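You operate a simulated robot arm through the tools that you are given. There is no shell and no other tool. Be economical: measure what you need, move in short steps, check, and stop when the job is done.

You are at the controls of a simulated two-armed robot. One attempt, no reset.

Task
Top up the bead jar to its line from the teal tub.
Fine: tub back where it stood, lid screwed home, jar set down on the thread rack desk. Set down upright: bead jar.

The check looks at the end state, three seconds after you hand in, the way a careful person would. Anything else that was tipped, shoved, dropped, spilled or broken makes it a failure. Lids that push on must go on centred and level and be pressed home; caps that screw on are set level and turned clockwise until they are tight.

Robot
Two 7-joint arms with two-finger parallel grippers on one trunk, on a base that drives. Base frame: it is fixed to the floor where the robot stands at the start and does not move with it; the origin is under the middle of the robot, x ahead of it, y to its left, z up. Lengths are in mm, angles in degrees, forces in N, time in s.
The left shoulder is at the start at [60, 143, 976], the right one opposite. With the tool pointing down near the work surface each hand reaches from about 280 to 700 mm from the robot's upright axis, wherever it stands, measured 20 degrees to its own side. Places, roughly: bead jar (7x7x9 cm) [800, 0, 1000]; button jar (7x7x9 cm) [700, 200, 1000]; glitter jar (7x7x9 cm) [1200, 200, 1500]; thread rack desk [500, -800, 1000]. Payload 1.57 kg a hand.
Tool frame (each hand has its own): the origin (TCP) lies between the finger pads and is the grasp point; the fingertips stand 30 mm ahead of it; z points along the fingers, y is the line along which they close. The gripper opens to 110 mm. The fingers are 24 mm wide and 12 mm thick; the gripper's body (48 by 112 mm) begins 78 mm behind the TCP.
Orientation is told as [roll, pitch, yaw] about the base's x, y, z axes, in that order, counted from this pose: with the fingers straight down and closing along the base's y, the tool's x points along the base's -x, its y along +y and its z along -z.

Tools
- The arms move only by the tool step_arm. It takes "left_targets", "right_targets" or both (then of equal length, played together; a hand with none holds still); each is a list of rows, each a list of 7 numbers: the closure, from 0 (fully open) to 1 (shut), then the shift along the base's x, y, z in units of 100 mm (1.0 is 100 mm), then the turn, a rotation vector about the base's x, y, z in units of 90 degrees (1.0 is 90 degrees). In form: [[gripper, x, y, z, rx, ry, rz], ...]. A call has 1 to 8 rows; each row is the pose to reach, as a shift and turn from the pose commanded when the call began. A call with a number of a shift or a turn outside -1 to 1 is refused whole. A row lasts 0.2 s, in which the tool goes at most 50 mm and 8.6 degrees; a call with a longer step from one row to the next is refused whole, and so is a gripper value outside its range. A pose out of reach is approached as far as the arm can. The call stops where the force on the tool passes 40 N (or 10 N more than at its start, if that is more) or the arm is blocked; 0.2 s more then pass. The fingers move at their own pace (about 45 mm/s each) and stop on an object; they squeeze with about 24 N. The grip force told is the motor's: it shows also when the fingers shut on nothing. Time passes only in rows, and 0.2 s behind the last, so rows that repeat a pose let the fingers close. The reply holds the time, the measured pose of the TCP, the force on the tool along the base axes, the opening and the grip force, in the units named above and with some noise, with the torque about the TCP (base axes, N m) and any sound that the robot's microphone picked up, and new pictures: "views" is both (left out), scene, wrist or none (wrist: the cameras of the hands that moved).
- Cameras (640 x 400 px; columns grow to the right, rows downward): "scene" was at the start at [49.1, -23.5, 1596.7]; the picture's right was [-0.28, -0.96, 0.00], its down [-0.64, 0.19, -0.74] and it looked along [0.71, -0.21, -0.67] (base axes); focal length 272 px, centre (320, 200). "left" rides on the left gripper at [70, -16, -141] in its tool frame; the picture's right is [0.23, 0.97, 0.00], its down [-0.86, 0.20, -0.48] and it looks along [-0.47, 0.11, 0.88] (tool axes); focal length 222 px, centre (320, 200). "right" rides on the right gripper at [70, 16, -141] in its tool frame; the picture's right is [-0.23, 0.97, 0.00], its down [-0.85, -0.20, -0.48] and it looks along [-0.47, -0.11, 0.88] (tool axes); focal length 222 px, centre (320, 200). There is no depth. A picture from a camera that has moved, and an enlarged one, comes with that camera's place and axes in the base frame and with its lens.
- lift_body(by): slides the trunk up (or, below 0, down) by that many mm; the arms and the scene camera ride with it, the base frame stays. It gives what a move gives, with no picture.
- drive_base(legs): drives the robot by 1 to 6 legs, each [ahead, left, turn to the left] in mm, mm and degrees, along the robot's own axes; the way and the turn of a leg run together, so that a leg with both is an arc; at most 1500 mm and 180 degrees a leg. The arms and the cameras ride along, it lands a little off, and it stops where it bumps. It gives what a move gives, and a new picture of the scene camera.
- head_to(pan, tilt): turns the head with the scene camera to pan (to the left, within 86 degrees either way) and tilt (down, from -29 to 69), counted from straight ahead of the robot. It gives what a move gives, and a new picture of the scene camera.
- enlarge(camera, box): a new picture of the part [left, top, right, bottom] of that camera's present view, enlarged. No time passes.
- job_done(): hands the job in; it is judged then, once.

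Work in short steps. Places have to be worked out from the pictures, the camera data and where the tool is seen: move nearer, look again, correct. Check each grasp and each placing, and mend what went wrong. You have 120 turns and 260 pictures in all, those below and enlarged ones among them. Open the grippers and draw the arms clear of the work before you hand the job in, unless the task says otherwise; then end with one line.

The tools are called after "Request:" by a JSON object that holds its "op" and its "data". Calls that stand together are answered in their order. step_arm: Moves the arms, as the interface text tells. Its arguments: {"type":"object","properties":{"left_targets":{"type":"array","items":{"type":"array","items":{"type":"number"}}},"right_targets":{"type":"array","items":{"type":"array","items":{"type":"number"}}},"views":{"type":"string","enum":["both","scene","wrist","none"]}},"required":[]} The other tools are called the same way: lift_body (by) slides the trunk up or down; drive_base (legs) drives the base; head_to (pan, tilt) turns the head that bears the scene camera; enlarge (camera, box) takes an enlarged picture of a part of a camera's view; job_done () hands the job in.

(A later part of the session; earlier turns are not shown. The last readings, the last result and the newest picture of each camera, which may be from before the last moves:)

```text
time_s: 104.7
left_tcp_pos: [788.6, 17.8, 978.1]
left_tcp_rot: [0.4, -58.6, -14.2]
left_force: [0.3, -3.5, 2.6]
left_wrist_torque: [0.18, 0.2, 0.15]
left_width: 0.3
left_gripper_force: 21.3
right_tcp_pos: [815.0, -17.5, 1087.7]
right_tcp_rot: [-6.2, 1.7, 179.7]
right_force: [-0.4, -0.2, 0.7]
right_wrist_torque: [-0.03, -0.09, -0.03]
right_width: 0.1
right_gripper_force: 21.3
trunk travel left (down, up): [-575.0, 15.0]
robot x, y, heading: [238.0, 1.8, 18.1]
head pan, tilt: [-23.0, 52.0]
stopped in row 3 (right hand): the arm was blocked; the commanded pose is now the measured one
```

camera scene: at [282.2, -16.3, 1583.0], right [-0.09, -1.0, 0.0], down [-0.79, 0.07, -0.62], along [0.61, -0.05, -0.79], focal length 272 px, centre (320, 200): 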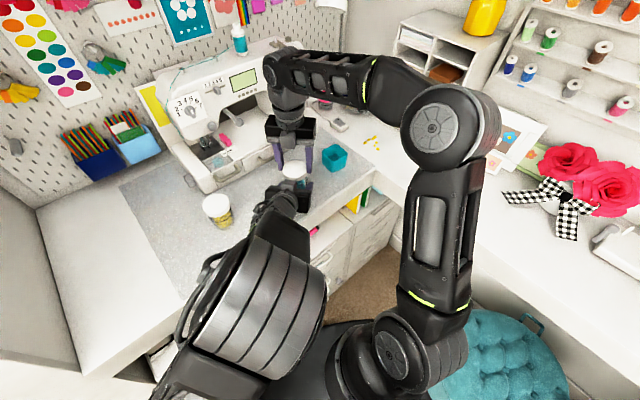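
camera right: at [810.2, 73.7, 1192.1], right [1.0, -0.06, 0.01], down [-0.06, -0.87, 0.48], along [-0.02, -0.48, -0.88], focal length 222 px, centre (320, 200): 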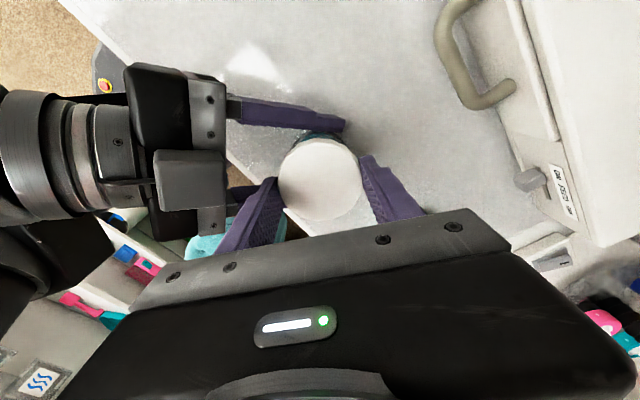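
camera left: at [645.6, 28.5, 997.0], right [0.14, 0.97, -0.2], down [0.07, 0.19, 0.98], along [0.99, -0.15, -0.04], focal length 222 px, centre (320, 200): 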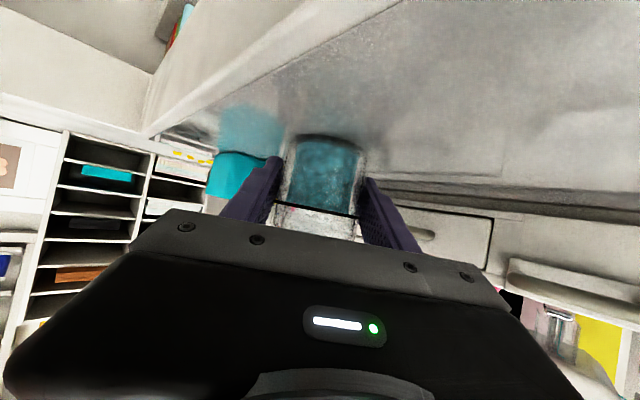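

Both grippers lost the jar. I look at once.

Request:
{"op": "head_to", "data": {"pan": -23, "tilt": 50}}

Request:
{"op": "enlarge", "data": {"camera": "scene", "box": [200, 120, 400, 260]}}

Request:
{"op": "enlarge", "data": {"camera": "right", "box": [0, 0, 640, 400]}}

Request:
{"op": "enlarge", "data": {"camera": "left", "box": [0, 0, 640, 400]}}

```text
time_s: 105.3
left_tcp_pos: [787.5, 18.8, 978.2]
left_tcp_rot: [0.3, -58.5, -14.1]
left_force: [-10.4, -4.4, 11.7]
left_wrist_torque: [-0.21, 0.02, -0.22]
left_width: 0.1
left_gripper_force: 21.7
right_tcp_pos: [815.2, -16.5, 1087.2]
right_tcp_rot: [-6.2, 1.7, 179.8]
right_force: [0.0, 0.6, -0.2]
right_wrist_torque: [-0.01, 0.0, 0.02]
right_width: 0.0
right_gripper_force: 21.3
trunk travel left (down, up): [-575.0, 15.0]
robot x, y, heading: [237.8, 1.3, 17.8]
head pan, tilt: [-23.0, 50.0]
camera scene: at [281.1, -17.6, 1585.7], right [-0.09, -1.0, 0.0], down [-0.76, 0.07, -0.64], along [0.64, -0.06, -0.77], focal length 272 px, centre (320, 200)
```

scene: 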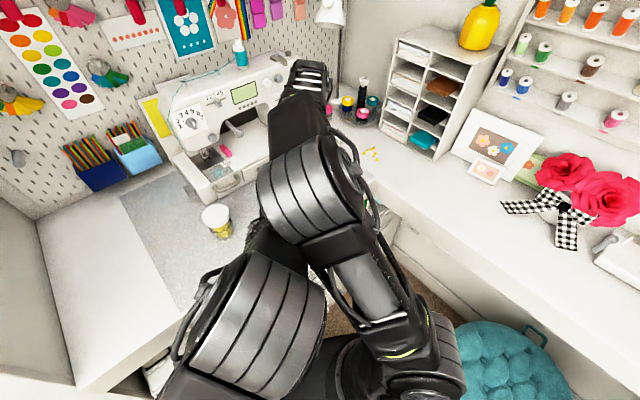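

```text
2.86 times, centred on (300, 190) of scene
camera zoom: at [281.1, -17.6, 1585.7], right [-0.09, -1.0, 0.0], down [-0.76, 0.07, -0.64], along [0.64, -0.06, -0.77], focal length 777 px, centre (377, 229)
```

zoom: 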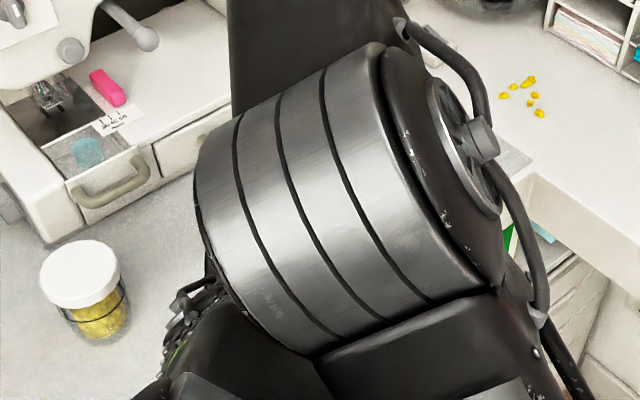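

```text
1.00 times, centred on (320, 200) of right
camera zoom: at [881.0, -49.2, 1226.8], right [-0.23, -0.97, -0.11], down [-0.87, 0.15, 0.47], along [-0.44, 0.2, -0.87], focal length 222 px, centre (320, 200)
```

zoom: 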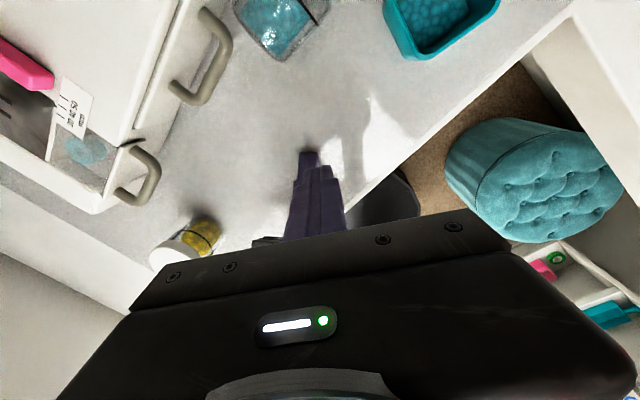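

```text
1.00 times, centred on (320, 200) of left
camera zoom: at [631.6, 39.9, 992.2], right [0.12, 0.97, -0.19], down [0.08, 0.18, 0.98], along [0.99, -0.13, -0.06], focal length 222 px, centre (320, 200)
```

zoom: 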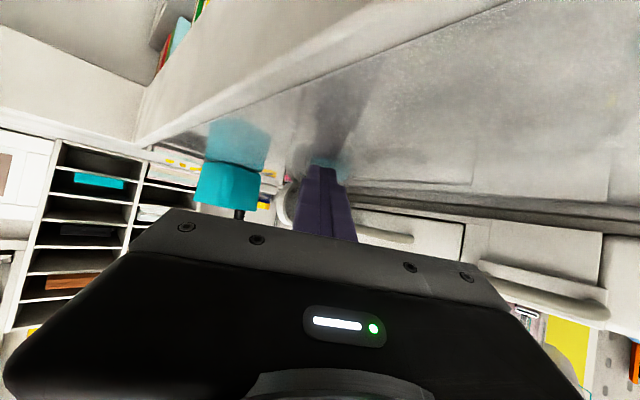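

The right arm's elbow flipped at the wrist limit and the jar was knocked over; it lies on its side near the tub, lid apparently on. I unwind the right arm slowly and away to the right first.

Request:
{"op": "step_arm", "data": {"right_targets": [[1, 0, 0, 0.05, 0, 0, 0.08], [1, 0, -0.05, 0.08, 0, 0, 0.16], [1, -0.05, -0.1, 0.08, 0, 0, 0.24], [1, -0.1, -0.15, 0.08, 0, 0, 0.32], [1, -0.15, -0.2, 0.08, 0, 0, 0.4], [1, -0.2, -0.25, 0.08, 0, 0, 0.48]], "views": "both"}}

```text
time_s: 106.7
left_tcp_pos: [790.3, 19.5, 976.5]
left_tcp_rot: [0.2, -58.6, -13.9]
left_force: [-4.0, 3.0, 11.2]
left_wrist_torque: [0.04, -0.17, 0.22]
left_width: 0.3
left_gripper_force: 21.5
right_tcp_pos: [796.4, -39.9, 1092.3]
right_tcp_rot: [-5.9, 1.6, -136.7]
right_force: [0.0, -0.2, 0.8]
right_wrist_torque: [-0.03, 0.0, 0.04]
right_width: 0.1
right_gripper_force: 21.1
trunk travel left (down, up): [-575.0, 15.0]
robot x, y, heading: [239.0, -2.0, 18.1]
head pan, tilt: [-23.0, 50.0]
camera scene: at [282.4, -16.6, 1585.7], right [-0.09, -1.0, 0.0], down [-0.76, 0.07, -0.64], along [0.64, -0.06, -0.77], focal length 272 px, centre (320, 200)
camera right: at [865.6, -18.1, 1233.4], right [0.5, -0.86, -0.11], down [-0.73, -0.49, 0.47], along [-0.46, -0.16, -0.88], focal length 222 px, centre (320, 200)
```

scene: 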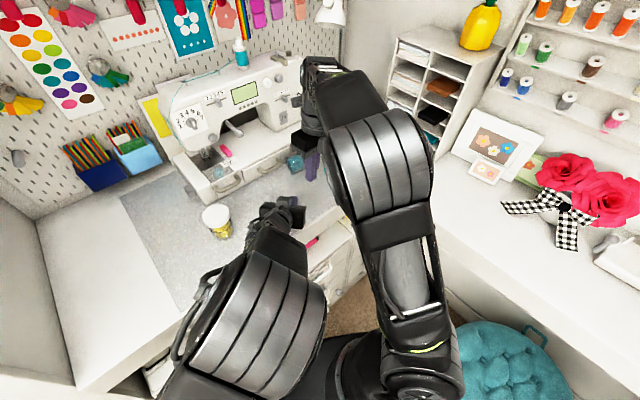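
right: 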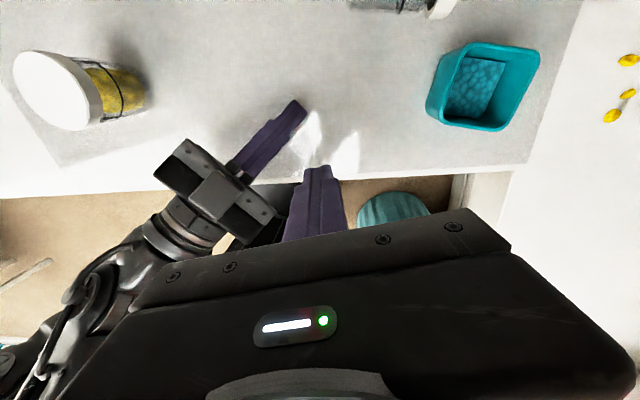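

The tub is untouched. I keep withdrawing the right arm rightward and unwinding it.

Request:
{"op": "step_arm", "data": {"right_targets": [[1, -0.12, -0.12, 0, 0, 0, 0.08], [1, -0.24, -0.24, 0, 0, 0, 0.16], [1, -0.36, -0.36, 0, 0, 0, 0.24], [1, -0.48, -0.48, 0, 0, 0, 0.32], [1, -0.6, -0.6, 0, 0, 0, 0.4], [1, -0.7, -0.75, 0, 0, 0, 0.48], [1, -0.8, -0.9, 0, 0, 0, 0.56], [1, -0.8, -1.0, 0, 0, 0, 0.64]], "views": "none"}}

Request:
{"op": "step_arm", "data": {"left_targets": [[1, -0.1, 0, 0.2, 0, 0, 0], [1, -0.3, 0.05, 0.5, 0, 0, 0], [0.5, -0.55, 0.12, 0.8, 0, 0, 0], [0, -0.6, 0.25, 1.0, 0, 0, 0]], "views": "none"}}

Request:
{"op": "head_to", "data": {"pan": -23, "tilt": 48}}

Request:
{"op": "enlarge", "data": {"camera": "scene", "box": [230, 100, 390, 220]}}

```text
time_s: 108.5
left_tcp_pos: [791.0, 18.4, 977.4]
left_tcp_rot: [0.2, -58.6, -14.0]
left_force: [0.6, 6.5, 17.2]
left_wrist_torque: [0.06, -0.38, 0.28]
left_width: 0.0
left_gripper_force: 21.4
right_tcp_pos: [714.3, -140.6, 1093.2]
right_tcp_rot: [-6.0, 1.7, -79.3]
right_force: [0.8, -0.1, -0.6]
right_wrist_torque: [-0.01, -0.01, -0.03]
right_width: 0.0
right_gripper_force: 21.1
trunk travel left (down, up): [-575.0, 15.0]
robot x, y, heading: [236.4, -1.4, 18.2]
head pan, tilt: [-23.0, 50.0]
```

```text
time_s: 109.5
left_tcp_pos: [729.1, 43.5, 1074.6]
left_tcp_rot: [0.2, -58.4, -14.0]
left_force: [-0.3, -0.2, 0.3]
left_wrist_torque: [0.0, -0.03, -0.03]
left_width: 48.2
left_gripper_force: 0.1
right_tcp_pos: [716.6, -140.1, 1092.6]
right_tcp_rot: [-6.0, 1.6, -79.4]
right_force: [-0.4, 0.8, -0.3]
right_wrist_torque: [0.01, 0.01, -0.02]
right_width: 0.0
right_gripper_force: 21.4
trunk travel left (down, up): [-575.0, 15.0]
robot x, y, heading: [241.1, -3.0, 17.7]
head pan, tilt: [-23.0, 50.0]
```

```text
time_s: 110.1
left_tcp_pos: [730.0, 43.4, 1074.4]
left_tcp_rot: [0.3, -58.4, -13.9]
left_force: [0.1, 0.1, -0.5]
left_wrist_torque: [-0.04, -0.01, 0.01]
left_width: 103.7
left_gripper_force: 0.0
right_tcp_pos: [716.5, -140.3, 1092.2]
right_tcp_rot: [-6.0, 1.7, -79.3]
right_force: [0.0, 0.5, 0.4]
right_wrist_torque: [-0.02, -0.03, 0.02]
right_width: 0.4
right_gripper_force: 21.1
trunk travel left (down, up): [-575.0, 15.0]
robot x, y, heading: [235.2, -3.1, 18.0]
head pan, tilt: [-23.0, 48.0]
camera scene: at [285.6, -17.3, 1588.3], right [-0.09, -1.0, 0.0], down [-0.74, 0.07, -0.67], along [0.67, -0.06, -0.74], focal length 272 px, centre (320, 200)
```

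scene: 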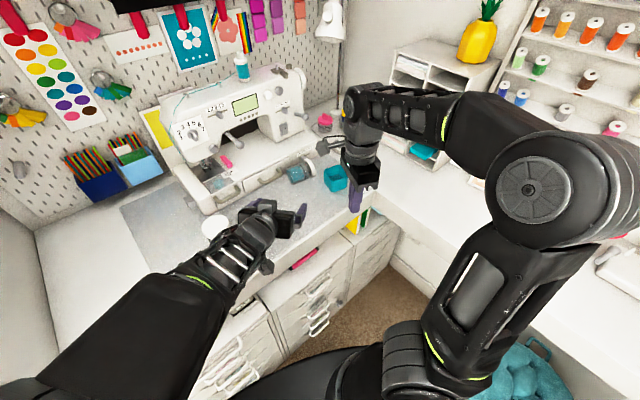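

```text
3.33 times, centred on (310, 160) of scene
camera zoom: at [285.6, -17.3, 1588.3], right [-0.09, -1.0, 0.0], down [-0.74, 0.07, -0.67], along [0.67, -0.06, -0.74], focal length 906 px, centre (353, 333)
```

zoom: 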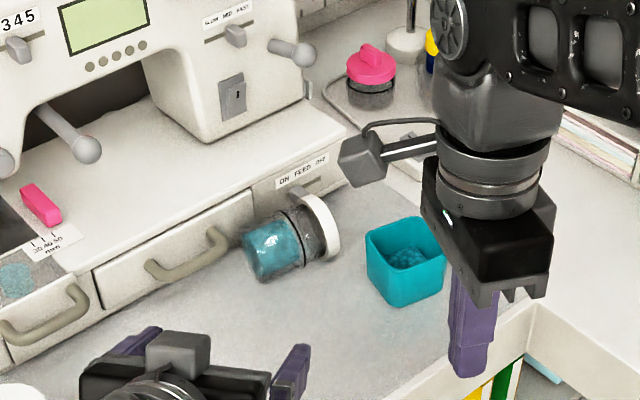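

The jar lies on its side beside the drawer with the lid still on, and no beads are spilled. I retract the left hand, then drive along the desk to reach the jar and stand it up.

Request:
{"op": "step_arm", "data": {"left_targets": [[0, -0.05, 0.05, 0.3, 0.0109, 0.0828, 0.0189], [0, -0.1, 0.1, 0.55, 0.0218, 0.1657, 0.0378], [0, -0.25, 0.25, 0.6, 0.0327, 0.2485, 0.0566], [0, -0.4, 0.4, 0.6, 0.0437, 0.3314, 0.0755], [0, -0.55, 0.55, 0.6, 0.0546, 0.4142, 0.0944], [0, -0.7, 0.7, 0.6, 0.0655, 0.497, 0.1133], [0, -0.85, 0.8, 0.6, 0.0764, 0.58, 0.1321], [0, -1.0, 0.9, 0.6, 0.0873, 0.6627, 0.151]], "right_targets": [[1, 0, 0, 0, 0.02, 0.0, 0], [0.8, 0, 0, 0, 0.04, 0.0, 0], [0.6, 0, 0, 0, 0.06, 0.0, 0], [0.4, 0, 0, 0, 0.06, 0, 0], [0.22, 0, 0, 0, 0.06, 0, 0], [0.22, 0, 0, 0, 0.06, 0, 0], [0.22, 0, 0, 0, 0.06, 0, 0], [0.22, 0, 0, 0, 0.06, 0, 0]], "views": "none"}}

Request:
{"op": "drive_base", "data": {"legs": [[72, -186, 0], [0, 0, 15]]}}

Request:
{"op": "head_to", "data": {"pan": -25, "tilt": 48}}

```text
time_s: 111.9
left_tcp_pos: [630.2, 133.3, 1136.3]
left_tcp_rot: [1.1, 1.6, 0.6]
left_force: [-0.1, 0.0, -0.2]
left_wrist_torque: [0.02, 0.02, -0.01]
left_width: 110.0
left_gripper_force: 0.1
right_tcp_pos: [715.8, -139.9, 1093.3]
right_tcp_rot: [-5.0, 7.0, -79.2]
right_force: [0.6, 0.1, 0.0]
right_wrist_torque: [-0.01, 0.0, 0.02]
right_width: 86.1
right_gripper_force: 0.0
trunk travel left (down, up): [-575.0, 15.0]
robot x, y, heading: [238.3, -1.9, 18.2]
head pan, tilt: [-23.0, 48.0]
```

```text
time_s: 114.4
left_tcp_pos: [708.0, 77.1, 1136.7]
left_tcp_rot: [1.0, 1.5, 15.9]
left_force: [-0.3, 0.8, -0.2]
left_wrist_torque: [-0.04, 0.0, -0.01]
left_width: 110.0
left_gripper_force: 0.1
right_tcp_pos: [863.3, -163.0, 1091.8]
right_tcp_rot: [-5.0, 7.0, -63.8]
right_force: [-1.2, 1.5, -0.3]
right_wrist_torque: [-0.02, 0.01, -0.03]
right_width: 85.9
right_gripper_force: 0.0
trunk travel left (down, up): [-575.0, 15.0]
robot x, y, heading: [363.0, -154.0, 33.3]
head pan, tilt: [-23.0, 48.0]
camera scene: at [415.1, -158.6, 1588.3], right [0.18, -0.98, 0.0], down [-0.73, -0.13, -0.67], along [0.66, 0.12, -0.74], focal length 272 px, centre (320, 200)
```

scene: 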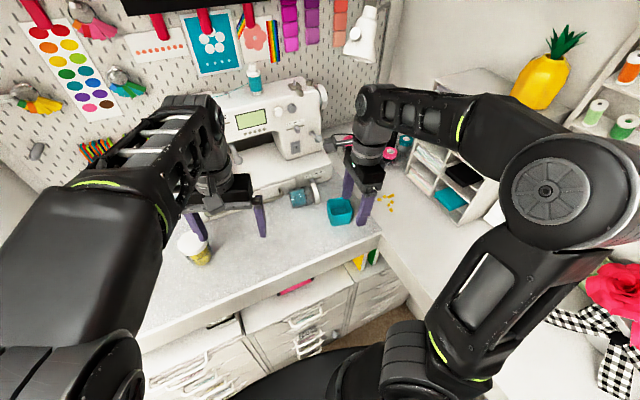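

```text
time_s: 115.0
left_tcp_pos: [707.0, 77.0, 1137.0]
left_tcp_rot: [1.1, 1.6, 15.9]
left_force: [0.7, 0.6, 0.1]
left_wrist_torque: [-0.01, -0.03, 0.0]
left_width: 109.8
left_gripper_force: 0.0
right_tcp_pos: [861.3, -163.1, 1093.3]
right_tcp_rot: [-4.9, 6.9, -63.9]
right_force: [0.5, -0.2, -0.2]
right_wrist_torque: [-0.07, 0.0, 0.02]
right_width: 85.8
right_gripper_force: 0.0
trunk travel left (down, up): [-575.0, 15.0]
robot x, y, heading: [367.2, -159.1, 33.0]
head pan, tilt: [-25.0, 48.0]
camera scene: at [415.5, -161.7, 1588.4], right [0.14, -0.99, 0.0], down [-0.74, -0.11, -0.67], along [0.66, 0.1, -0.74], focal length 272 px, centre (320, 200)
```

scene: 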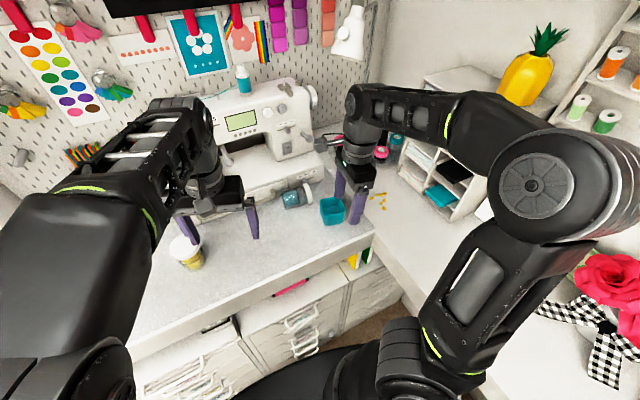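

I enlarge the jar for its exact lie and surroundings.

Request:
{"op": "enlarge", "data": {"camera": "scene", "box": [260, 160, 350, 230]}}

Request:
{"op": "enlarge", "data": {"camera": "right", "box": [0, 0, 640, 400]}}

```text
5.71 times, centred on (305, 195) of scene
camera zoom: at [415.5, -161.7, 1588.4], right [0.14, -0.99, 0.0], down [-0.74, -0.11, -0.67], along [0.66, 0.1, -0.74], focal length 1554 px, centre (406, 229)
```

zoom: 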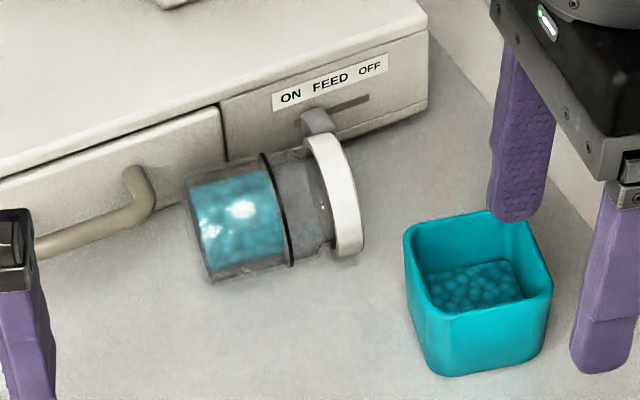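

```text
1.00 times, centred on (320, 200) of right
camera zoom: at [866.4, -105.4, 1239.1], right [0.97, 0.23, -0.11], down [0.26, -0.88, 0.39], along [-0.01, -0.4, -0.92], focal length 222 px, centre (320, 200)
```

zoom: 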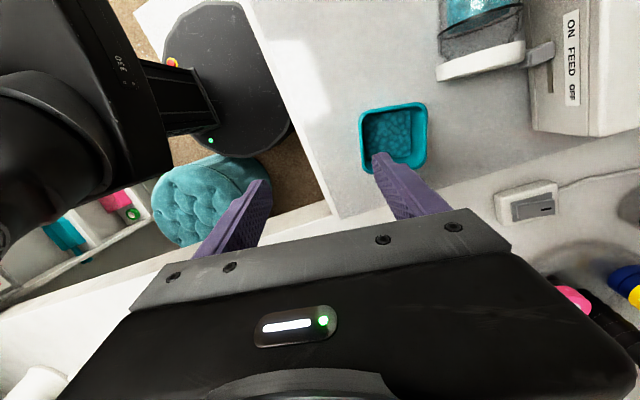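

The jar's axis runs from its base (937,19) to its lid (975,-46), about 25 mm in front of the drawer. I bring the right hand above the body, aligned across it (yaw -59.5).

Request:
{"op": "step_arm", "data": {"right_targets": [[0.33, 0.12, 0.2, 0, -0.0114, -0.021, 0.012], [0.33, 0.25, 0.4, 0, -0.0228, -0.042, 0.024], [0.33, 0.38, 0.6, 0, -0.0342, -0.063, 0.037], [0.33, 0.5, 0.8, 0, -0.0456, -0.084, 0.049]], "views": "none"}}

Request:
{"op": "step_arm", "data": {"right_targets": [[0.33, 0.2, 0.35, 0, 0, 0, 0], [0.33, 0.42, 0.7, 0, 0, 0, 0], [0.33, 0.42, 0.7, -0.1, 0, 0, 0]], "views": "both"}}

Request:
{"op": "enlarge", "data": {"camera": "right", "box": [220, 60, 460, 210]}}

```text
time_s: 116.0
left_tcp_pos: [706.9, 77.6, 1135.1]
left_tcp_rot: [1.0, 1.6, 15.9]
left_force: [-0.5, -0.3, 0.3]
left_wrist_torque: [-0.03, -0.02, 0.02]
left_width: 110.0
left_gripper_force: 0.1
right_tcp_pos: [913.0, -84.2, 1089.5]
right_tcp_rot: [-0.4, -0.3, -59.1]
right_force: [0.0, 0.5, 0.8]
right_wrist_torque: [0.06, -0.01, 0.02]
right_width: 73.7
right_gripper_force: 0.1
trunk travel left (down, up): [-575.0, 15.0]
robot x, y, heading: [361.2, -157.0, 33.0]
head pan, tilt: [-25.0, 48.0]
```

```text
time_s: 116.8
left_tcp_pos: [707.0, 78.0, 1135.9]
left_tcp_rot: [1.1, 1.5, 15.8]
left_force: [0.5, -0.2, 0.0]
left_wrist_torque: [-0.02, 0.02, 0.0]
left_width: 110.3
left_gripper_force: 0.0
right_tcp_pos: [956.2, -16.2, 1081.9]
right_tcp_rot: [-0.3, -0.2, -59.2]
right_force: [-0.2, -0.3, 0.6]
right_wrist_torque: [0.0, -0.05, 0.02]
right_width: 73.7
right_gripper_force: 0.1
trunk travel left (down, up): [-575.0, 15.0]
robot x, y, heading: [363.6, -158.7, 33.4]
head pan, tilt: [-25.0, 48.0]
camera scene: at [415.4, -161.8, 1588.4], right [0.14, -0.99, 0.0], down [-0.74, -0.11, -0.67], along [0.66, 0.1, -0.74], focal length 272 px, centre (320, 200)
camera right: at [934.8, 53.1, 1223.6], right [0.95, 0.3, 0.0], down [0.27, -0.83, 0.48], along [0.14, -0.46, -0.88], focal length 222 px, centre (320, 200)
```

scene: 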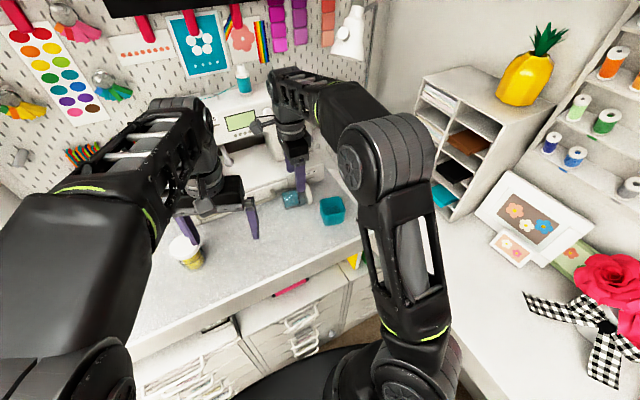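
right: 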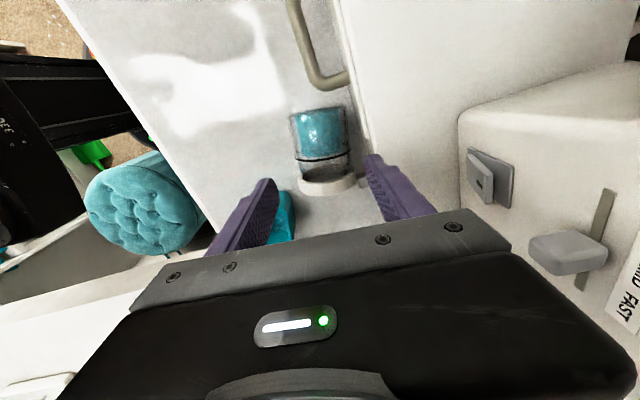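

```text
2.67 times, centred on (340, 135) of right
camera zoom: at [934.8, 53.1, 1223.6], right [0.95, 0.3, 0.0], down [0.27, -0.83, 0.48], along [0.14, -0.46, -0.88], focal length 592 px, centre (267, 373)
```

zoom: 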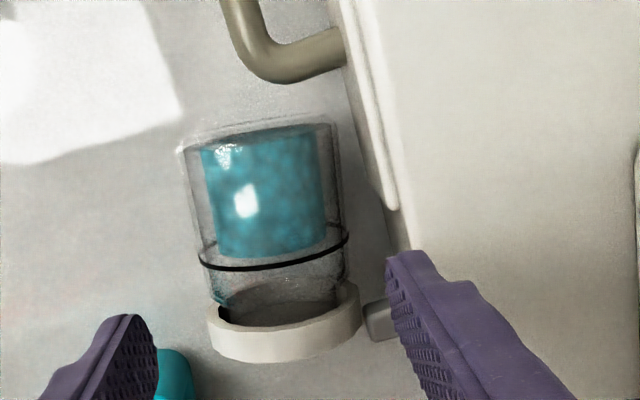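

The drawer is close on the far side, so I use a narrow opening biased to my side. I descend partway to check the straddle.

Request:
{"op": "step_arm", "data": {"right_targets": [[0.345, -0.024, 0.01, -0.1, 0, 0, -0.036], [0.345, -0.024, 0.01, -0.35, 0, 0, -0.036], [0.345, -0.024, 0.01, -0.42, 0, 0, -0.036]], "views": "none"}}

Request:
{"op": "enlarge", "data": {"camera": "right", "box": [200, 60, 460, 230]}}

```text
time_s: 117.6
left_tcp_pos: [707.1, 77.0, 1137.0]
left_tcp_rot: [1.1, 1.5, 15.9]
left_force: [0.1, -0.6, -1.0]
left_wrist_torque: [0.01, 0.0, 0.02]
left_width: 110.0
left_gripper_force: 0.0
right_tcp_pos: [953.2, -13.2, 1040.2]
right_tcp_rot: [-0.3, -0.2, -62.5]
right_force: [0.2, -0.7, -0.1]
right_wrist_torque: [0.01, 0.0, 0.03]
right_width: 72.0
right_gripper_force: 0.1
trunk travel left (down, up): [-575.0, 15.0]
robot x, y, heading: [365.5, -155.1, 33.3]
head pan, tilt: [-25.0, 48.0]
```

```text
2.35 times, centred on (330, 145) of right
camera zoom: at [935.6, 56.0, 1181.0], right [0.97, 0.25, 0.0], down [0.22, -0.85, 0.48], along [0.12, -0.47, -0.88], focal length 523 px, centre (296, 329)
```

zoom: 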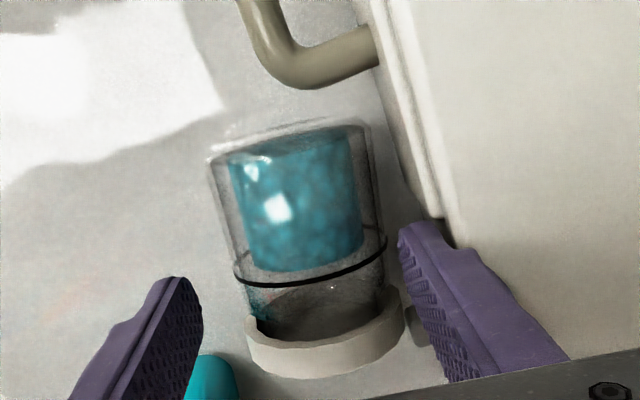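

The jar centre is about 5 mm toward the drawer from my axis. I shift 2.5 mm that way and descend fully, gently.

Request:
{"op": "step_arm", "data": {"right_targets": [[0.345, 0.022, 0.0115, 0, 0, 0, 0], [0.345, 0.022, 0.0115, -0.2, 0, 0, 0], [0.345, 0.022, 0.0115, -0.4, 0, 0, 0], [0.345, 0.022, 0.0115, -0.52, 0, 0, 0]], "views": "none"}}

Request:
{"op": "enlarge", "data": {"camera": "right", "box": [200, 60, 460, 230]}}

```text
time_s: 118.3
left_tcp_pos: [706.6, 76.1, 1136.4]
left_tcp_rot: [1.1, 1.5, 15.9]
left_force: [0.1, 0.1, -0.5]
left_wrist_torque: [-0.03, 0.04, 0.01]
left_width: 110.1
left_gripper_force: 0.1
right_tcp_pos: [958.7, -11.2, 1028.9]
right_tcp_rot: [0.9, 0.2, -62.5]
right_force: [-8.1, -6.0, 19.2]
right_wrist_torque: [0.6, -0.61, 0.07]
right_width: 62.6
right_gripper_force: 0.1
trunk travel left (down, up): [-575.0, 15.0]
robot x, y, heading: [365.7, -157.4, 33.3]
head pan, tilt: [-25.0, 48.0]
stopped in row 3 (right hand): the force on the tool passed its limit (the readings are from after the stop); the commanded pose is now the measured one
```

```text
2.35 times, centred on (330, 145) of right
camera zoom: at [939.3, 56.9, 1170.2], right [0.97, 0.25, 0.02], down [0.21, -0.85, 0.47], along [0.13, -0.46, -0.88], focal length 523 px, centre (296, 329)
```

zoom: 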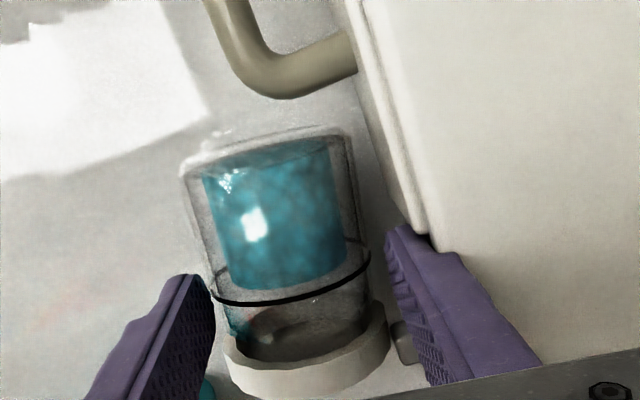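

The far finger caught the drawer's lip. I rise, shift my way 10 mm with a wider opening so that finger slides down along the jar itself, and try again.

Request:
{"op": "step_arm", "data": {"right_targets": [[0.3, 0, 0, 0.15, -0.0096, 0.0088, 0], [0.27, -0.1, -0.043, 0.15, -0.0096, 0.0088, 0], [0.27, -0.1, -0.043, 0.0, -0.0096, 0.0088, 0], [0.27, -0.1, -0.043, -0.15, -0.0096, 0.0088, 0]], "views": "none"}}

Request:
{"op": "enlarge", "data": {"camera": "right", "box": [200, 60, 460, 230]}}

```text
time_s: 119.2
left_tcp_pos: [707.1, 76.8, 1136.5]
left_tcp_rot: [1.1, 1.4, 15.9]
left_force: [0.2, 0.1, 0.8]
left_wrist_torque: [-0.03, 0.06, -0.01]
left_width: 110.1
left_gripper_force: 0.0
right_tcp_pos: [953.3, -11.4, 1029.1]
right_tcp_rot: [1.1, -0.1, -62.6]
right_force: [-7.6, -5.8, 18.5]
right_wrist_torque: [0.61, -0.66, 0.05]
right_width: 71.7
right_gripper_force: 0.1
trunk travel left (down, up): [-575.0, 15.0]
robot x, y, heading: [364.5, -158.0, 33.3]
head pan, tilt: [-25.0, 48.0]
stopped in row 4 (right hand): the force on the tool passed its limit (the readings are from after the stop); the commanded pose is now the measured one
```

```text
2.35 times, centred on (330, 145) of right
camera zoom: at [934.4, 55.9, 1169.9], right [0.97, 0.25, 0.02], down [0.21, -0.85, 0.48], along [0.13, -0.46, -0.88], focal length 523 px, centre (296, 329)
```

zoom: 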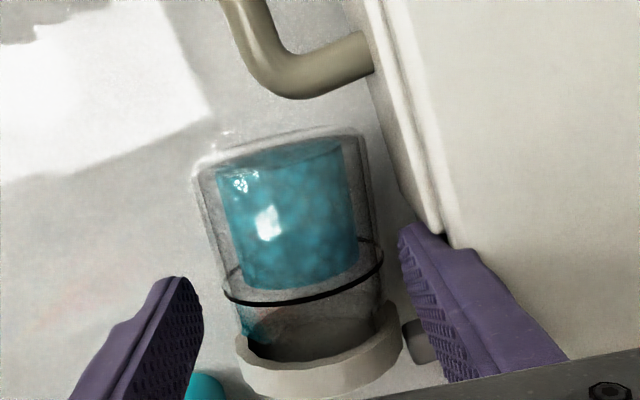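

The panel blocks a crosswise grip. New plan: grip the jar lengthwise (base to lid, about 88 mm < 110), move it to open mat, then regrip. I rise and turn 90°.

Request:
{"op": "step_arm", "data": {"right_targets": [[0.2, -0.02, 0, 0.2, -0.01, 0.009, 0], [0, 0, 0, 0.55, -0.01, 0.009, 0], [0, 0.0, -0.0, 0.55, -0.01, 0.009, 0.09], [0, 0.02, -0.03, 0.55, -0.01, 0.009, 0.18], [0, 0.04, -0.05, 0.55, -0.01, 0.009, 0.27], [0, 0.06, -0.07, 0.55, -0.01, 0.009, 0.36], [0, 0.07, -0.09, 0.55, -0.01, 0.009, 0.45], [0, 0.07, -0.09, 0.55, -0.01, 0.009, 0.54]], "views": "none"}}

Request:
{"op": "step_arm", "data": {"right_targets": [[0, 0, 0, 0, 0, 0, 0.09], [0, 0, 0, 0, 0, 0, 0.18], [0, 0, 0, 0, 0, 0, 0.27], [0, 0, 0, 0, 0, 0, 0.36], [0, 0, 0, 0, 0, 0, 0.46]], "views": "both"}}

Request:
{"op": "enlarge", "data": {"camera": "right", "box": [180, 40, 480, 230]}}

```text
time_s: 121.0
left_tcp_pos: [707.4, 76.7, 1136.0]
left_tcp_rot: [1.2, 1.5, 16.0]
left_force: [0.2, 0.4, 0.1]
left_wrist_torque: [0.01, 0.02, 0.0]
left_width: 109.7
left_gripper_force: 0.1
right_tcp_pos: [961.6, -21.0, 1081.6]
right_tcp_rot: [-0.3, -0.1, -13.9]
right_force: [0.6, -0.8, -0.5]
right_wrist_torque: [0.01, -0.03, -0.02]
right_width: 109.7
right_gripper_force: 0.1
trunk travel left (down, up): [-575.0, 15.0]
robot x, y, heading: [361.6, -157.3, 33.2]
head pan, tilt: [-25.0, 48.0]
```

```text
refused: row 5 steps farther than a row can; nothing moved
```

```text
2.11 times, centred on (330, 135) of right
camera zoom: at [898.1, 11.6, 1221.6], right [0.45, 0.89, 0.0], down [0.78, -0.4, 0.48], along [0.43, -0.22, -0.88], focal length 468 px, centre (299, 337)
```

zoom: 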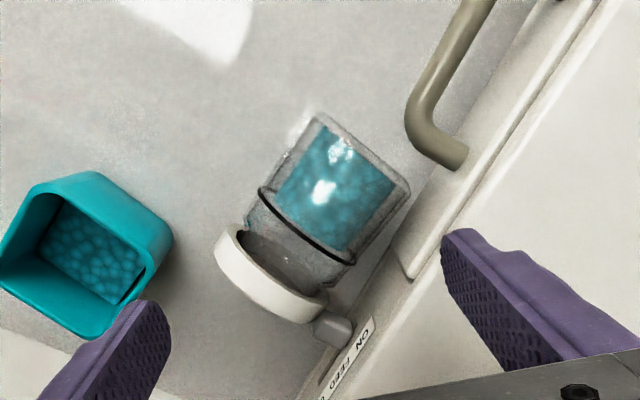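

One row was too big; I redo the turn to yaw 28.5 with the centre at (961,-15).

Request:
{"op": "step_arm", "data": {"right_targets": [[0, 0, 0.01, 0, 0, 0, 0.094], [0, 0, 0.02, 0, 0, 0, 0.188], [0, 0, 0.03, 0, 0, 0, 0.282], [0, 0, 0.05, 0, 0, 0, 0.376], [0, 0, 0.06, 0, 0, 0, 0.47]], "views": "none"}}

Request:
{"op": "enlarge", "data": {"camera": "right", "box": [180, 40, 480, 230]}}

```text
time_s: 122.2
left_tcp_pos: [707.1, 75.9, 1135.8]
left_tcp_rot: [1.2, 1.4, 15.9]
left_force: [0.4, 0.3, 0.1]
left_wrist_torque: [0.02, 0.01, 0.01]
left_width: 110.0
left_gripper_force: 0.0
right_tcp_pos: [961.1, -15.0, 1081.1]
right_tcp_rot: [-0.3, -0.2, 28.5]
right_force: [0.1, -0.1, 0.3]
right_wrist_torque: [0.04, -0.01, 0.01]
right_width: 110.0
right_gripper_force: 0.1
trunk travel left (down, up): [-575.0, 15.0]
robot x, y, heading: [364.7, -155.6, 33.0]
head pan, tilt: [-25.0, 48.0]
```

```text
2.11 times, centred on (330, 135) of right
camera zoom: at [893.0, -33.6, 1221.5], right [-0.26, 0.96, 0.0], down [0.85, 0.23, 0.48], along [0.46, 0.12, -0.88], focal length 468 px, centre (299, 337)
```

zoom: 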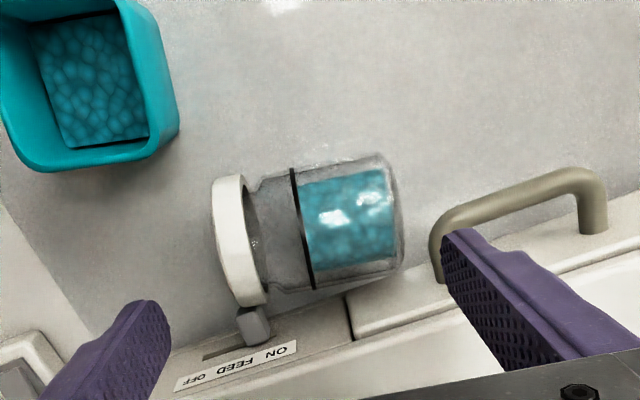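

Lengthwise the jar is about 95 mm, so it fits. I fine-centre and descend slowly.

Request:
{"op": "step_arm", "data": {"right_targets": [[0, -0.036, 0.026, -0.3, 0, 0, 0], [0, -0.036, 0.026, -0.55, 0, 0, 0]], "views": "none"}}

Request:
{"op": "enlarge", "data": {"camera": "right", "box": [180, 60, 480, 250]}}

```text
time_s: 122.9
left_tcp_pos: [706.9, 76.6, 1137.5]
left_tcp_rot: [1.1, 1.5, 15.9]
left_force: [0.3, 1.0, 0.2]
left_wrist_torque: [-0.04, 0.05, -0.02]
left_width: 109.8
left_gripper_force: 0.0
right_tcp_pos: [956.3, -8.7, 1037.4]
right_tcp_rot: [0.2, -0.7, 28.6]
right_force: [-11.1, -9.0, 16.6]
right_wrist_torque: [0.73, 0.72, 0.83]
right_width: 108.2
right_gripper_force: 0.1
trunk travel left (down, up): [-575.0, 15.0]
robot x, y, heading: [360.9, -157.1, 32.9]
head pan, tilt: [-25.0, 48.0]
stopped in row 2 (right hand): the force on the tool passed its limit (the readings are from after the stop); the commanded pose is now the measured one
```

```text
2.11 times, centred on (330, 155) of right
camera zoom: at [887.7, -29.6, 1177.2], right [-0.26, 0.96, 0.01], down [0.84, 0.23, 0.49], along [0.47, 0.13, -0.87], focal length 468 px, centre (299, 295)
```

zoom: 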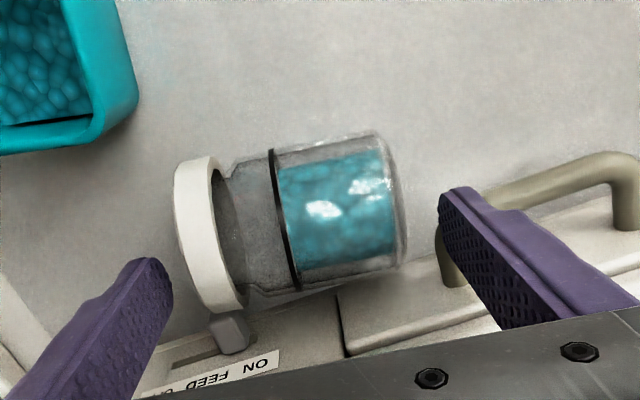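

The base-side finger met the drawer handle. I rise, shift 10 mm toward me (still on the jar's end faces) and descend again.

Request:
{"op": "step_arm", "data": {"right_targets": [[0, 0, 0, 0.15, -0.005, 0.007, 0], [0, -0.085, -0.068, 0.15, -0.005, 0.007, 0], [0, -0.085, -0.068, -0.05, -0.005, 0.007, 0], [0, -0.085, -0.068, -0.2, -0.005, 0.007, 0], [0, -0.085, -0.068, -0.3, -0.005, 0.007, 0]], "views": "none"}}

Request:
{"op": "enlarge", "data": {"camera": "right", "box": [180, 60, 480, 250]}}

```text
time_s: 123.8
left_tcp_pos: [707.1, 77.0, 1137.6]
left_tcp_rot: [1.1, 1.5, 15.9]
left_force: [0.1, 0.3, 0.3]
left_wrist_torque: [-0.02, 0.04, -0.02]
left_width: 110.0
left_gripper_force: 0.0
right_tcp_pos: [950.0, -13.2, 1034.0]
right_tcp_rot: [0.6, -0.5, 28.6]
right_force: [-13.4, -9.8, 17.5]
right_wrist_torque: [0.76, 0.76, 1.0]
right_width: 108.3
right_gripper_force: 0.2
trunk travel left (down, up): [-575.0, 15.0]
robot x, y, heading: [363.9, -159.3, 33.5]
head pan, tilt: [-25.0, 48.0]
stopped in row 4 (right hand): the force on the tool passed its limit (the readings are from after the stop); the commanded pose is now the measured one
```

```text
2.11 times, centred on (330, 155) of right
camera zoom: at [881.0, -34.6, 1175.7], right [-0.27, 0.96, 0.01], down [0.84, 0.23, 0.48], along [0.46, 0.14, -0.88], focal length 468 px, centre (299, 295)
```

zoom: 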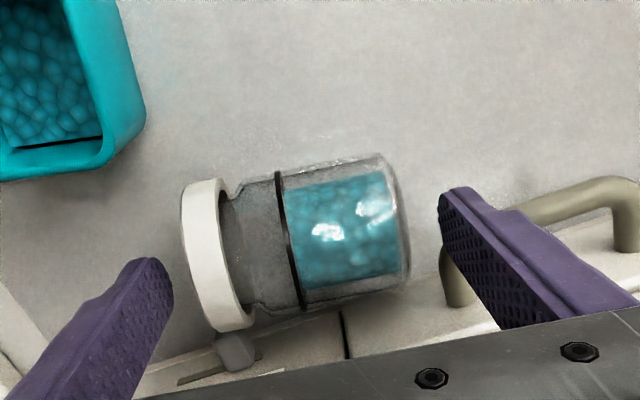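

The handle still blocks. Instead I roll the jar toward me: with closed fingers I press lightly on its top and drag. First I rise, close and go above the body's middle.

Request:
{"op": "step_arm", "data": {"right_targets": [[0, 0, 0, 0.3, -0.01, 0.006, 0], [0.5, 0.04, 0.02, 0.35, -0.01, 0.006, 0], [1, 0.09, 0.02, 0.35, -0.01, 0.006, 0], [1, 0.09, 0.02, 0.35, -0.01, 0.006, 0], [1, 0.09, 0.02, 0.35, -0.01, 0.006, 0], [1, 0.09, 0.02, 0.2, -0.01, 0.006, 0]], "views": "none"}}

Request:
{"op": "enlarge", "data": {"camera": "right", "box": [180, 60, 480, 250]}}

```text
time_s: 125.2
left_tcp_pos: [709.5, 77.4, 1136.2]
left_tcp_rot: [1.1, 1.7, 15.9]
left_force: [0.7, 0.0, 1.3]
left_wrist_torque: [0.02, -0.03, -0.01]
left_width: 110.1
left_gripper_force: 0.1
right_tcp_pos: [962.5, -10.4, 1052.3]
right_tcp_rot: [-0.2, 0.3, 28.4]
right_force: [-0.3, 0.1, -0.1]
right_wrist_torque: [0.01, -0.02, -0.01]
right_width: 6.0
right_gripper_force: 0.4
trunk travel left (down, up): [-575.0, 15.0]
robot x, y, heading: [366.6, -157.1, 33.0]
head pan, tilt: [-25.0, 48.0]
```

```text
2.11 times, centred on (330, 155) of right
camera zoom: at [894.6, -30.1, 1193.2], right [-0.26, 0.96, 0.0], down [0.85, 0.23, 0.47], along [0.46, 0.12, -0.88], focal length 468 px, centre (299, 295)
```

zoom: 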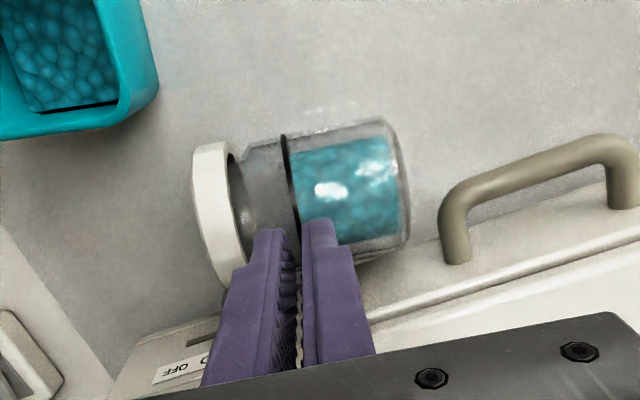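

The tips are over the jar's crest. I lower to light contact.

Request:
{"op": "step_arm", "data": {"right_targets": [[1, 0, 0, -0.06, 0, 0, 0], [1, 0, 0, -0.09, 0, 0, 0], [1, 0, 0, -0.11, 0, 0, 0]], "views": "none"}}

```text
time_s: 126.0
left_tcp_pos: [706.8, 77.8, 1137.2]
left_tcp_rot: [1.2, 1.5, 15.8]
left_force: [0.5, 0.1, -0.3]
left_wrist_torque: [0.04, 0.01, -0.01]
left_width: 110.1
left_gripper_force: 0.1
right_tcp_pos: [963.2, -11.6, 1045.1]
right_tcp_rot: [-0.1, 0.0, 28.3]
right_force: [1.8, -1.9, 19.6]
right_wrist_torque: [-0.05, 0.02, -0.03]
right_width: 0.0
right_gripper_force: 21.1
trunk travel left (down, up): [-575.0, 15.0]
robot x, y, heading: [360.3, -156.1, 33.7]
head pan, tilt: [-25.0, 48.0]
```

Contact at 20 N on the crest. I ease to a lighter press and drag 45 mm toward me to roll the jar.

Request:
{"op": "step_arm", "data": {"right_targets": [[1, 0, 0, 0.012, 0, 0, 0], [1, -0.08, -0.043, 0.012, 0, 0, 0], [1, -0.16, -0.086, 0.012, 0, 0, 0], [1, -0.24, -0.13, 0.012, 0, 0, 0], [1, -0.32, -0.173, 0.012, 0, 0, 0], [1, -0.4, -0.216, 0.012, 0, 0, 0], [1, -0.4, -0.216, 0.012, 0, 0, 0]], "views": "both"}}

Request:
{"op": "enlarge", "data": {"camera": "right", "box": [180, 60, 480, 250]}}

```text
time_s: 127.6
left_tcp_pos: [708.5, 77.7, 1136.3]
left_tcp_rot: [1.1, 1.5, 15.8]
left_force: [0.0, -0.8, 0.3]
left_wrist_torque: [0.03, 0.0, -0.01]
left_width: 110.0
left_gripper_force: 0.1
right_tcp_pos: [920.0, -31.3, 1041.8]
right_tcp_rot: [-0.2, 0.4, 28.5]
right_force: [-1.0, 0.7, 9.1]
right_wrist_torque: [0.06, -0.06, 0.04]
right_width: 0.0
right_gripper_force: 20.9
trunk travel left (down, up): [-575.0, 15.0]
robot x, y, heading: [364.3, -157.9, 33.3]
head pan, tilt: [-25.0, 48.0]
camera scene: at [415.3, -161.5, 1588.3], right [0.14, -0.99, 0.0], down [-0.74, -0.11, -0.67], along [0.66, 0.1, -0.74], focal length 272 px, centre (320, 200)
camera right: at [852.5, -50.0, 1184.6], right [-0.26, 0.96, 0.0], down [0.85, 0.24, 0.47], along [0.46, 0.12, -0.88], focal length 222 px, centre (320, 200)
```

scene: 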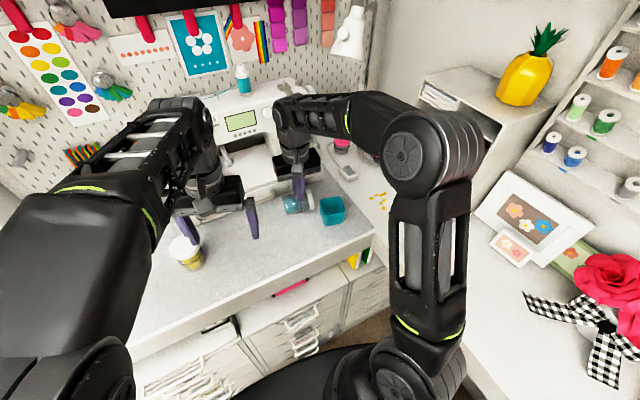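
right: 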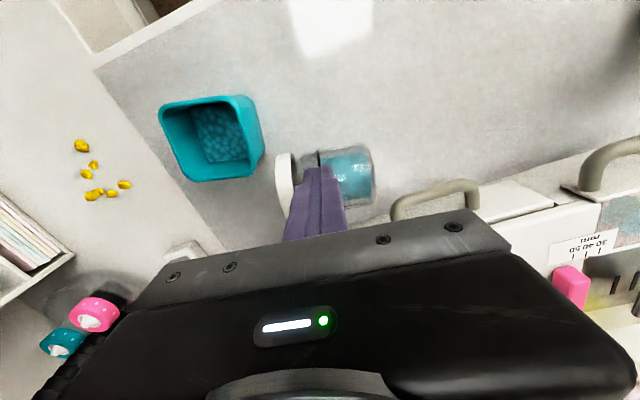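

```text
2.11 times, centred on (330, 155) of right
camera zoom: at [852.5, -50.0, 1184.6], right [-0.26, 0.96, 0.0], down [0.85, 0.24, 0.47], along [0.46, 0.12, -0.88], focal length 468 px, centre (299, 295)
```

zoom: 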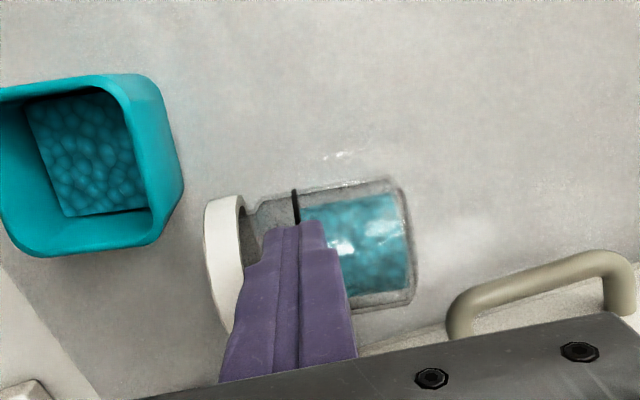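

The jar rolled about 22 mm clear of the drawer. I lift off, open, and turn back to yaw -61 for the crosswise grip.

Request:
{"op": "step_arm", "data": {"right_targets": [[1, 0, 0, 0.2, 0, 0, 0], [0.5, 0.05, 0.01, 0.4, 0, 0, -0.08], [0.2, 0.1, 0.02, 0.42, 0, 0, -0.17], [0.2, 0.15, 0.04, 0.42, 0, 0, -0.26], [0.2, 0.18, 0.05, 0.42, 0, 0, -0.35], [0.2, 0.18, 0.05, 0.42, 0, 0, -0.44], [0.2, 0.18, 0.05, 0.42, 0, 0, -0.53], [0.2, 0.18, 0.05, 0.42, 0, 0, -0.62]], "views": "none"}}

Request:
{"op": "step_arm", "data": {"right_targets": [[0.2, 0, 0, 0, 0, 0, -0.09], [0.2, 0, 0, 0, 0, 0, -0.18], [0.2, 0, 0, 0, 0, 0, -0.27], [0.2, 0, 0, 0, 0, 0, -0.36]], "views": "none"}}

Request:
{"op": "enlarge", "data": {"camera": "right", "box": [180, 40, 480, 230]}}

```text
time_s: 129.4
left_tcp_pos: [708.5, 78.2, 1135.5]
left_tcp_rot: [1.1, 1.5, 15.9]
left_force: [-1.0, 0.0, -0.1]
left_wrist_torque: [0.01, 0.01, -0.02]
left_width: 109.8
left_gripper_force: 0.1
right_tcp_pos: [938.1, -27.6, 1085.6]
right_tcp_rot: [-0.2, 0.4, -27.5]
right_force: [-0.3, -0.7, -0.3]
right_wrist_torque: [0.06, 0.02, 0.0]
right_width: 87.6
right_gripper_force: 0.1
trunk travel left (down, up): [-575.0, 15.0]
robot x, y, heading: [363.6, -154.7, 33.2]
head pan, tilt: [-25.0, 48.0]
```

```text
time_s: 130.4
left_tcp_pos: [708.4, 78.3, 1136.1]
left_tcp_rot: [1.1, 1.5, 15.9]
left_force: [0.1, -0.4, 0.5]
left_wrist_torque: [0.04, 0.01, -0.01]
left_width: 109.8
left_gripper_force: 0.0
right_tcp_pos: [938.8, -27.8, 1084.4]
right_tcp_rot: [-0.3, 0.3, -59.9]
right_force: [0.1, -0.4, -0.5]
right_wrist_torque: [-0.04, -0.03, 0.03]
right_width: 87.7
right_gripper_force: 0.0
trunk travel left (down, up): [-575.0, 15.0]
robot x, y, heading: [364.3, -156.6, 33.5]
head pan, tilt: [-25.0, 48.0]
```

```text
2.11 times, centred on (330, 135) of right
camera zoom: at [920.0, 40.3, 1226.1], right [0.96, 0.29, 0.0], down [0.26, -0.84, 0.47], along [0.13, -0.45, -0.88], focal length 468 px, centre (299, 337)
```

zoom: 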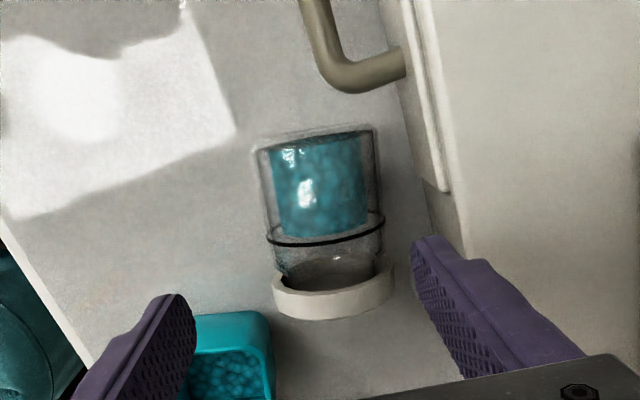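

There is room now. I centre on the jar (15 mm toward the drawer), align, and descend around it.

Request:
{"op": "step_arm", "data": {"right_targets": [[0.27, 0.138, 0.036, 0, 0, 0, -0.04], [0.27, 0.138, 0.036, -0.3, 0, 0, -0.04], [0.27, 0.138, 0.036, -0.55, 0, 0, -0.04], [0.27, 0.138, 0.036, -0.8, 0, 0, -0.04], [0.27, 0.138, 0.036, -0.96, 0, 0, -0.04]], "views": "none"}}

Request:
{"op": "enlarge", "data": {"camera": "right", "box": [180, 60, 480, 250]}}

```text
time_s: 131.3
left_tcp_pos: [708.1, 77.1, 1136.3]
left_tcp_rot: [1.1, 1.5, 15.9]
left_force: [1.1, 0.0, -0.2]
left_wrist_torque: [-0.05, 0.06, -0.01]
left_width: 110.3
left_gripper_force: 0.1
right_tcp_pos: [956.5, -20.5, 1029.0]
right_tcp_rot: [1.4, 0.6, -63.5]
right_force: [-7.2, -4.8, 18.3]
right_wrist_torque: [0.39, -0.91, -0.09]
right_width: 73.6
right_gripper_force: 0.0
trunk travel left (down, up): [-575.0, 15.0]
robot x, y, heading: [361.5, -155.9, 33.1]
head pan, tilt: [-25.0, 48.0]
stopped in row 4 (right hand): the force on the tool passed its limit (the readings are from after the stop); the commanded pose is now the measured one
```

```text
2.11 times, centred on (330, 155) of right
camera zoom: at [939.3, 45.2, 1170.5], right [0.97, 0.23, 0.02], down [0.2, -0.86, 0.46], along [0.12, -0.45, -0.89], focal length 468 px, centre (299, 295)
```

zoom: 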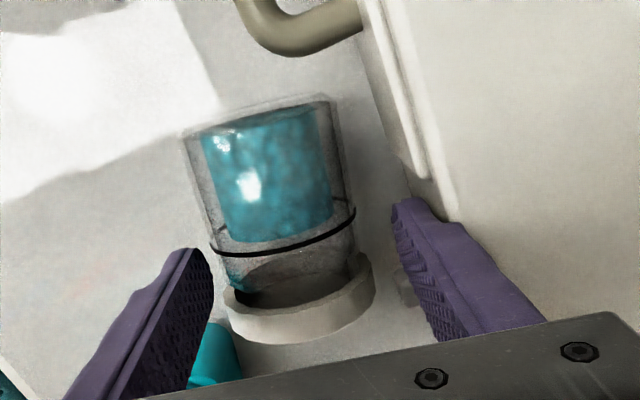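

I overshot toward the panel by about 9 mm. I rise, shift back, and descend again.

Request:
{"op": "step_arm", "data": {"right_targets": [[0.27, 0, 0, 0.15, -0.0114, 0.0154, 0], [0.25, -0.085, -0.043, 0.15, -0.0114, 0.0154, 0], [0.25, -0.085, -0.043, 0.0, -0.0114, 0.0154, 0], [0.25, -0.085, -0.043, -0.2, -0.0114, 0.0154, 0], [0.25, -0.085, -0.043, -0.4, -0.0114, 0.0154, 0]], "views": "none"}}

Request:
{"op": "enlarge", "data": {"camera": "right", "box": [180, 60, 480, 250]}}

```text
time_s: 132.5
left_tcp_pos: [708.5, 77.5, 1136.3]
left_tcp_rot: [1.1, 1.6, 16.0]
left_force: [-0.1, 0.1, -0.8]
left_wrist_torque: [0.01, 0.02, -0.05]
left_width: 110.1
left_gripper_force: 0.1
right_tcp_pos: [949.2, -25.1, 985.5]
right_tcp_rot: [-0.7, 0.3, -63.5]
right_force: [-0.1, 0.2, 0.2]
right_wrist_torque: [-0.01, 0.02, 0.01]
right_width: 82.6
right_gripper_force: 0.0
trunk travel left (down, up): [-575.0, 15.0]
robot x, y, heading: [367.7, -156.3, 33.2]
head pan, tilt: [-25.0, 48.0]
```

```text
2.11 times, centred on (330, 155) of right
camera zoom: at [936.1, 44.1, 1126.4], right [0.97, 0.23, -0.01], down [0.21, -0.85, 0.48], along [0.1, -0.47, -0.88], focal length 468 px, centre (299, 295)
```

zoom: 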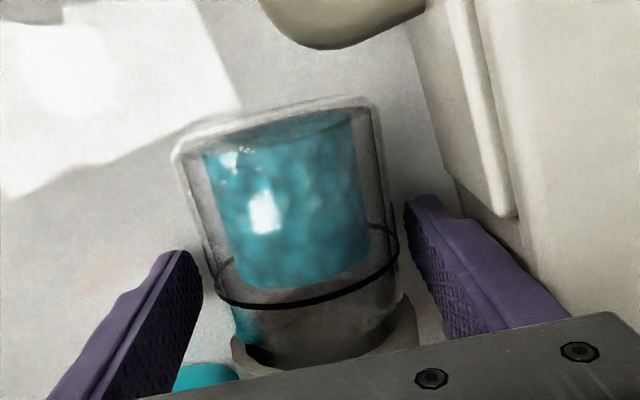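

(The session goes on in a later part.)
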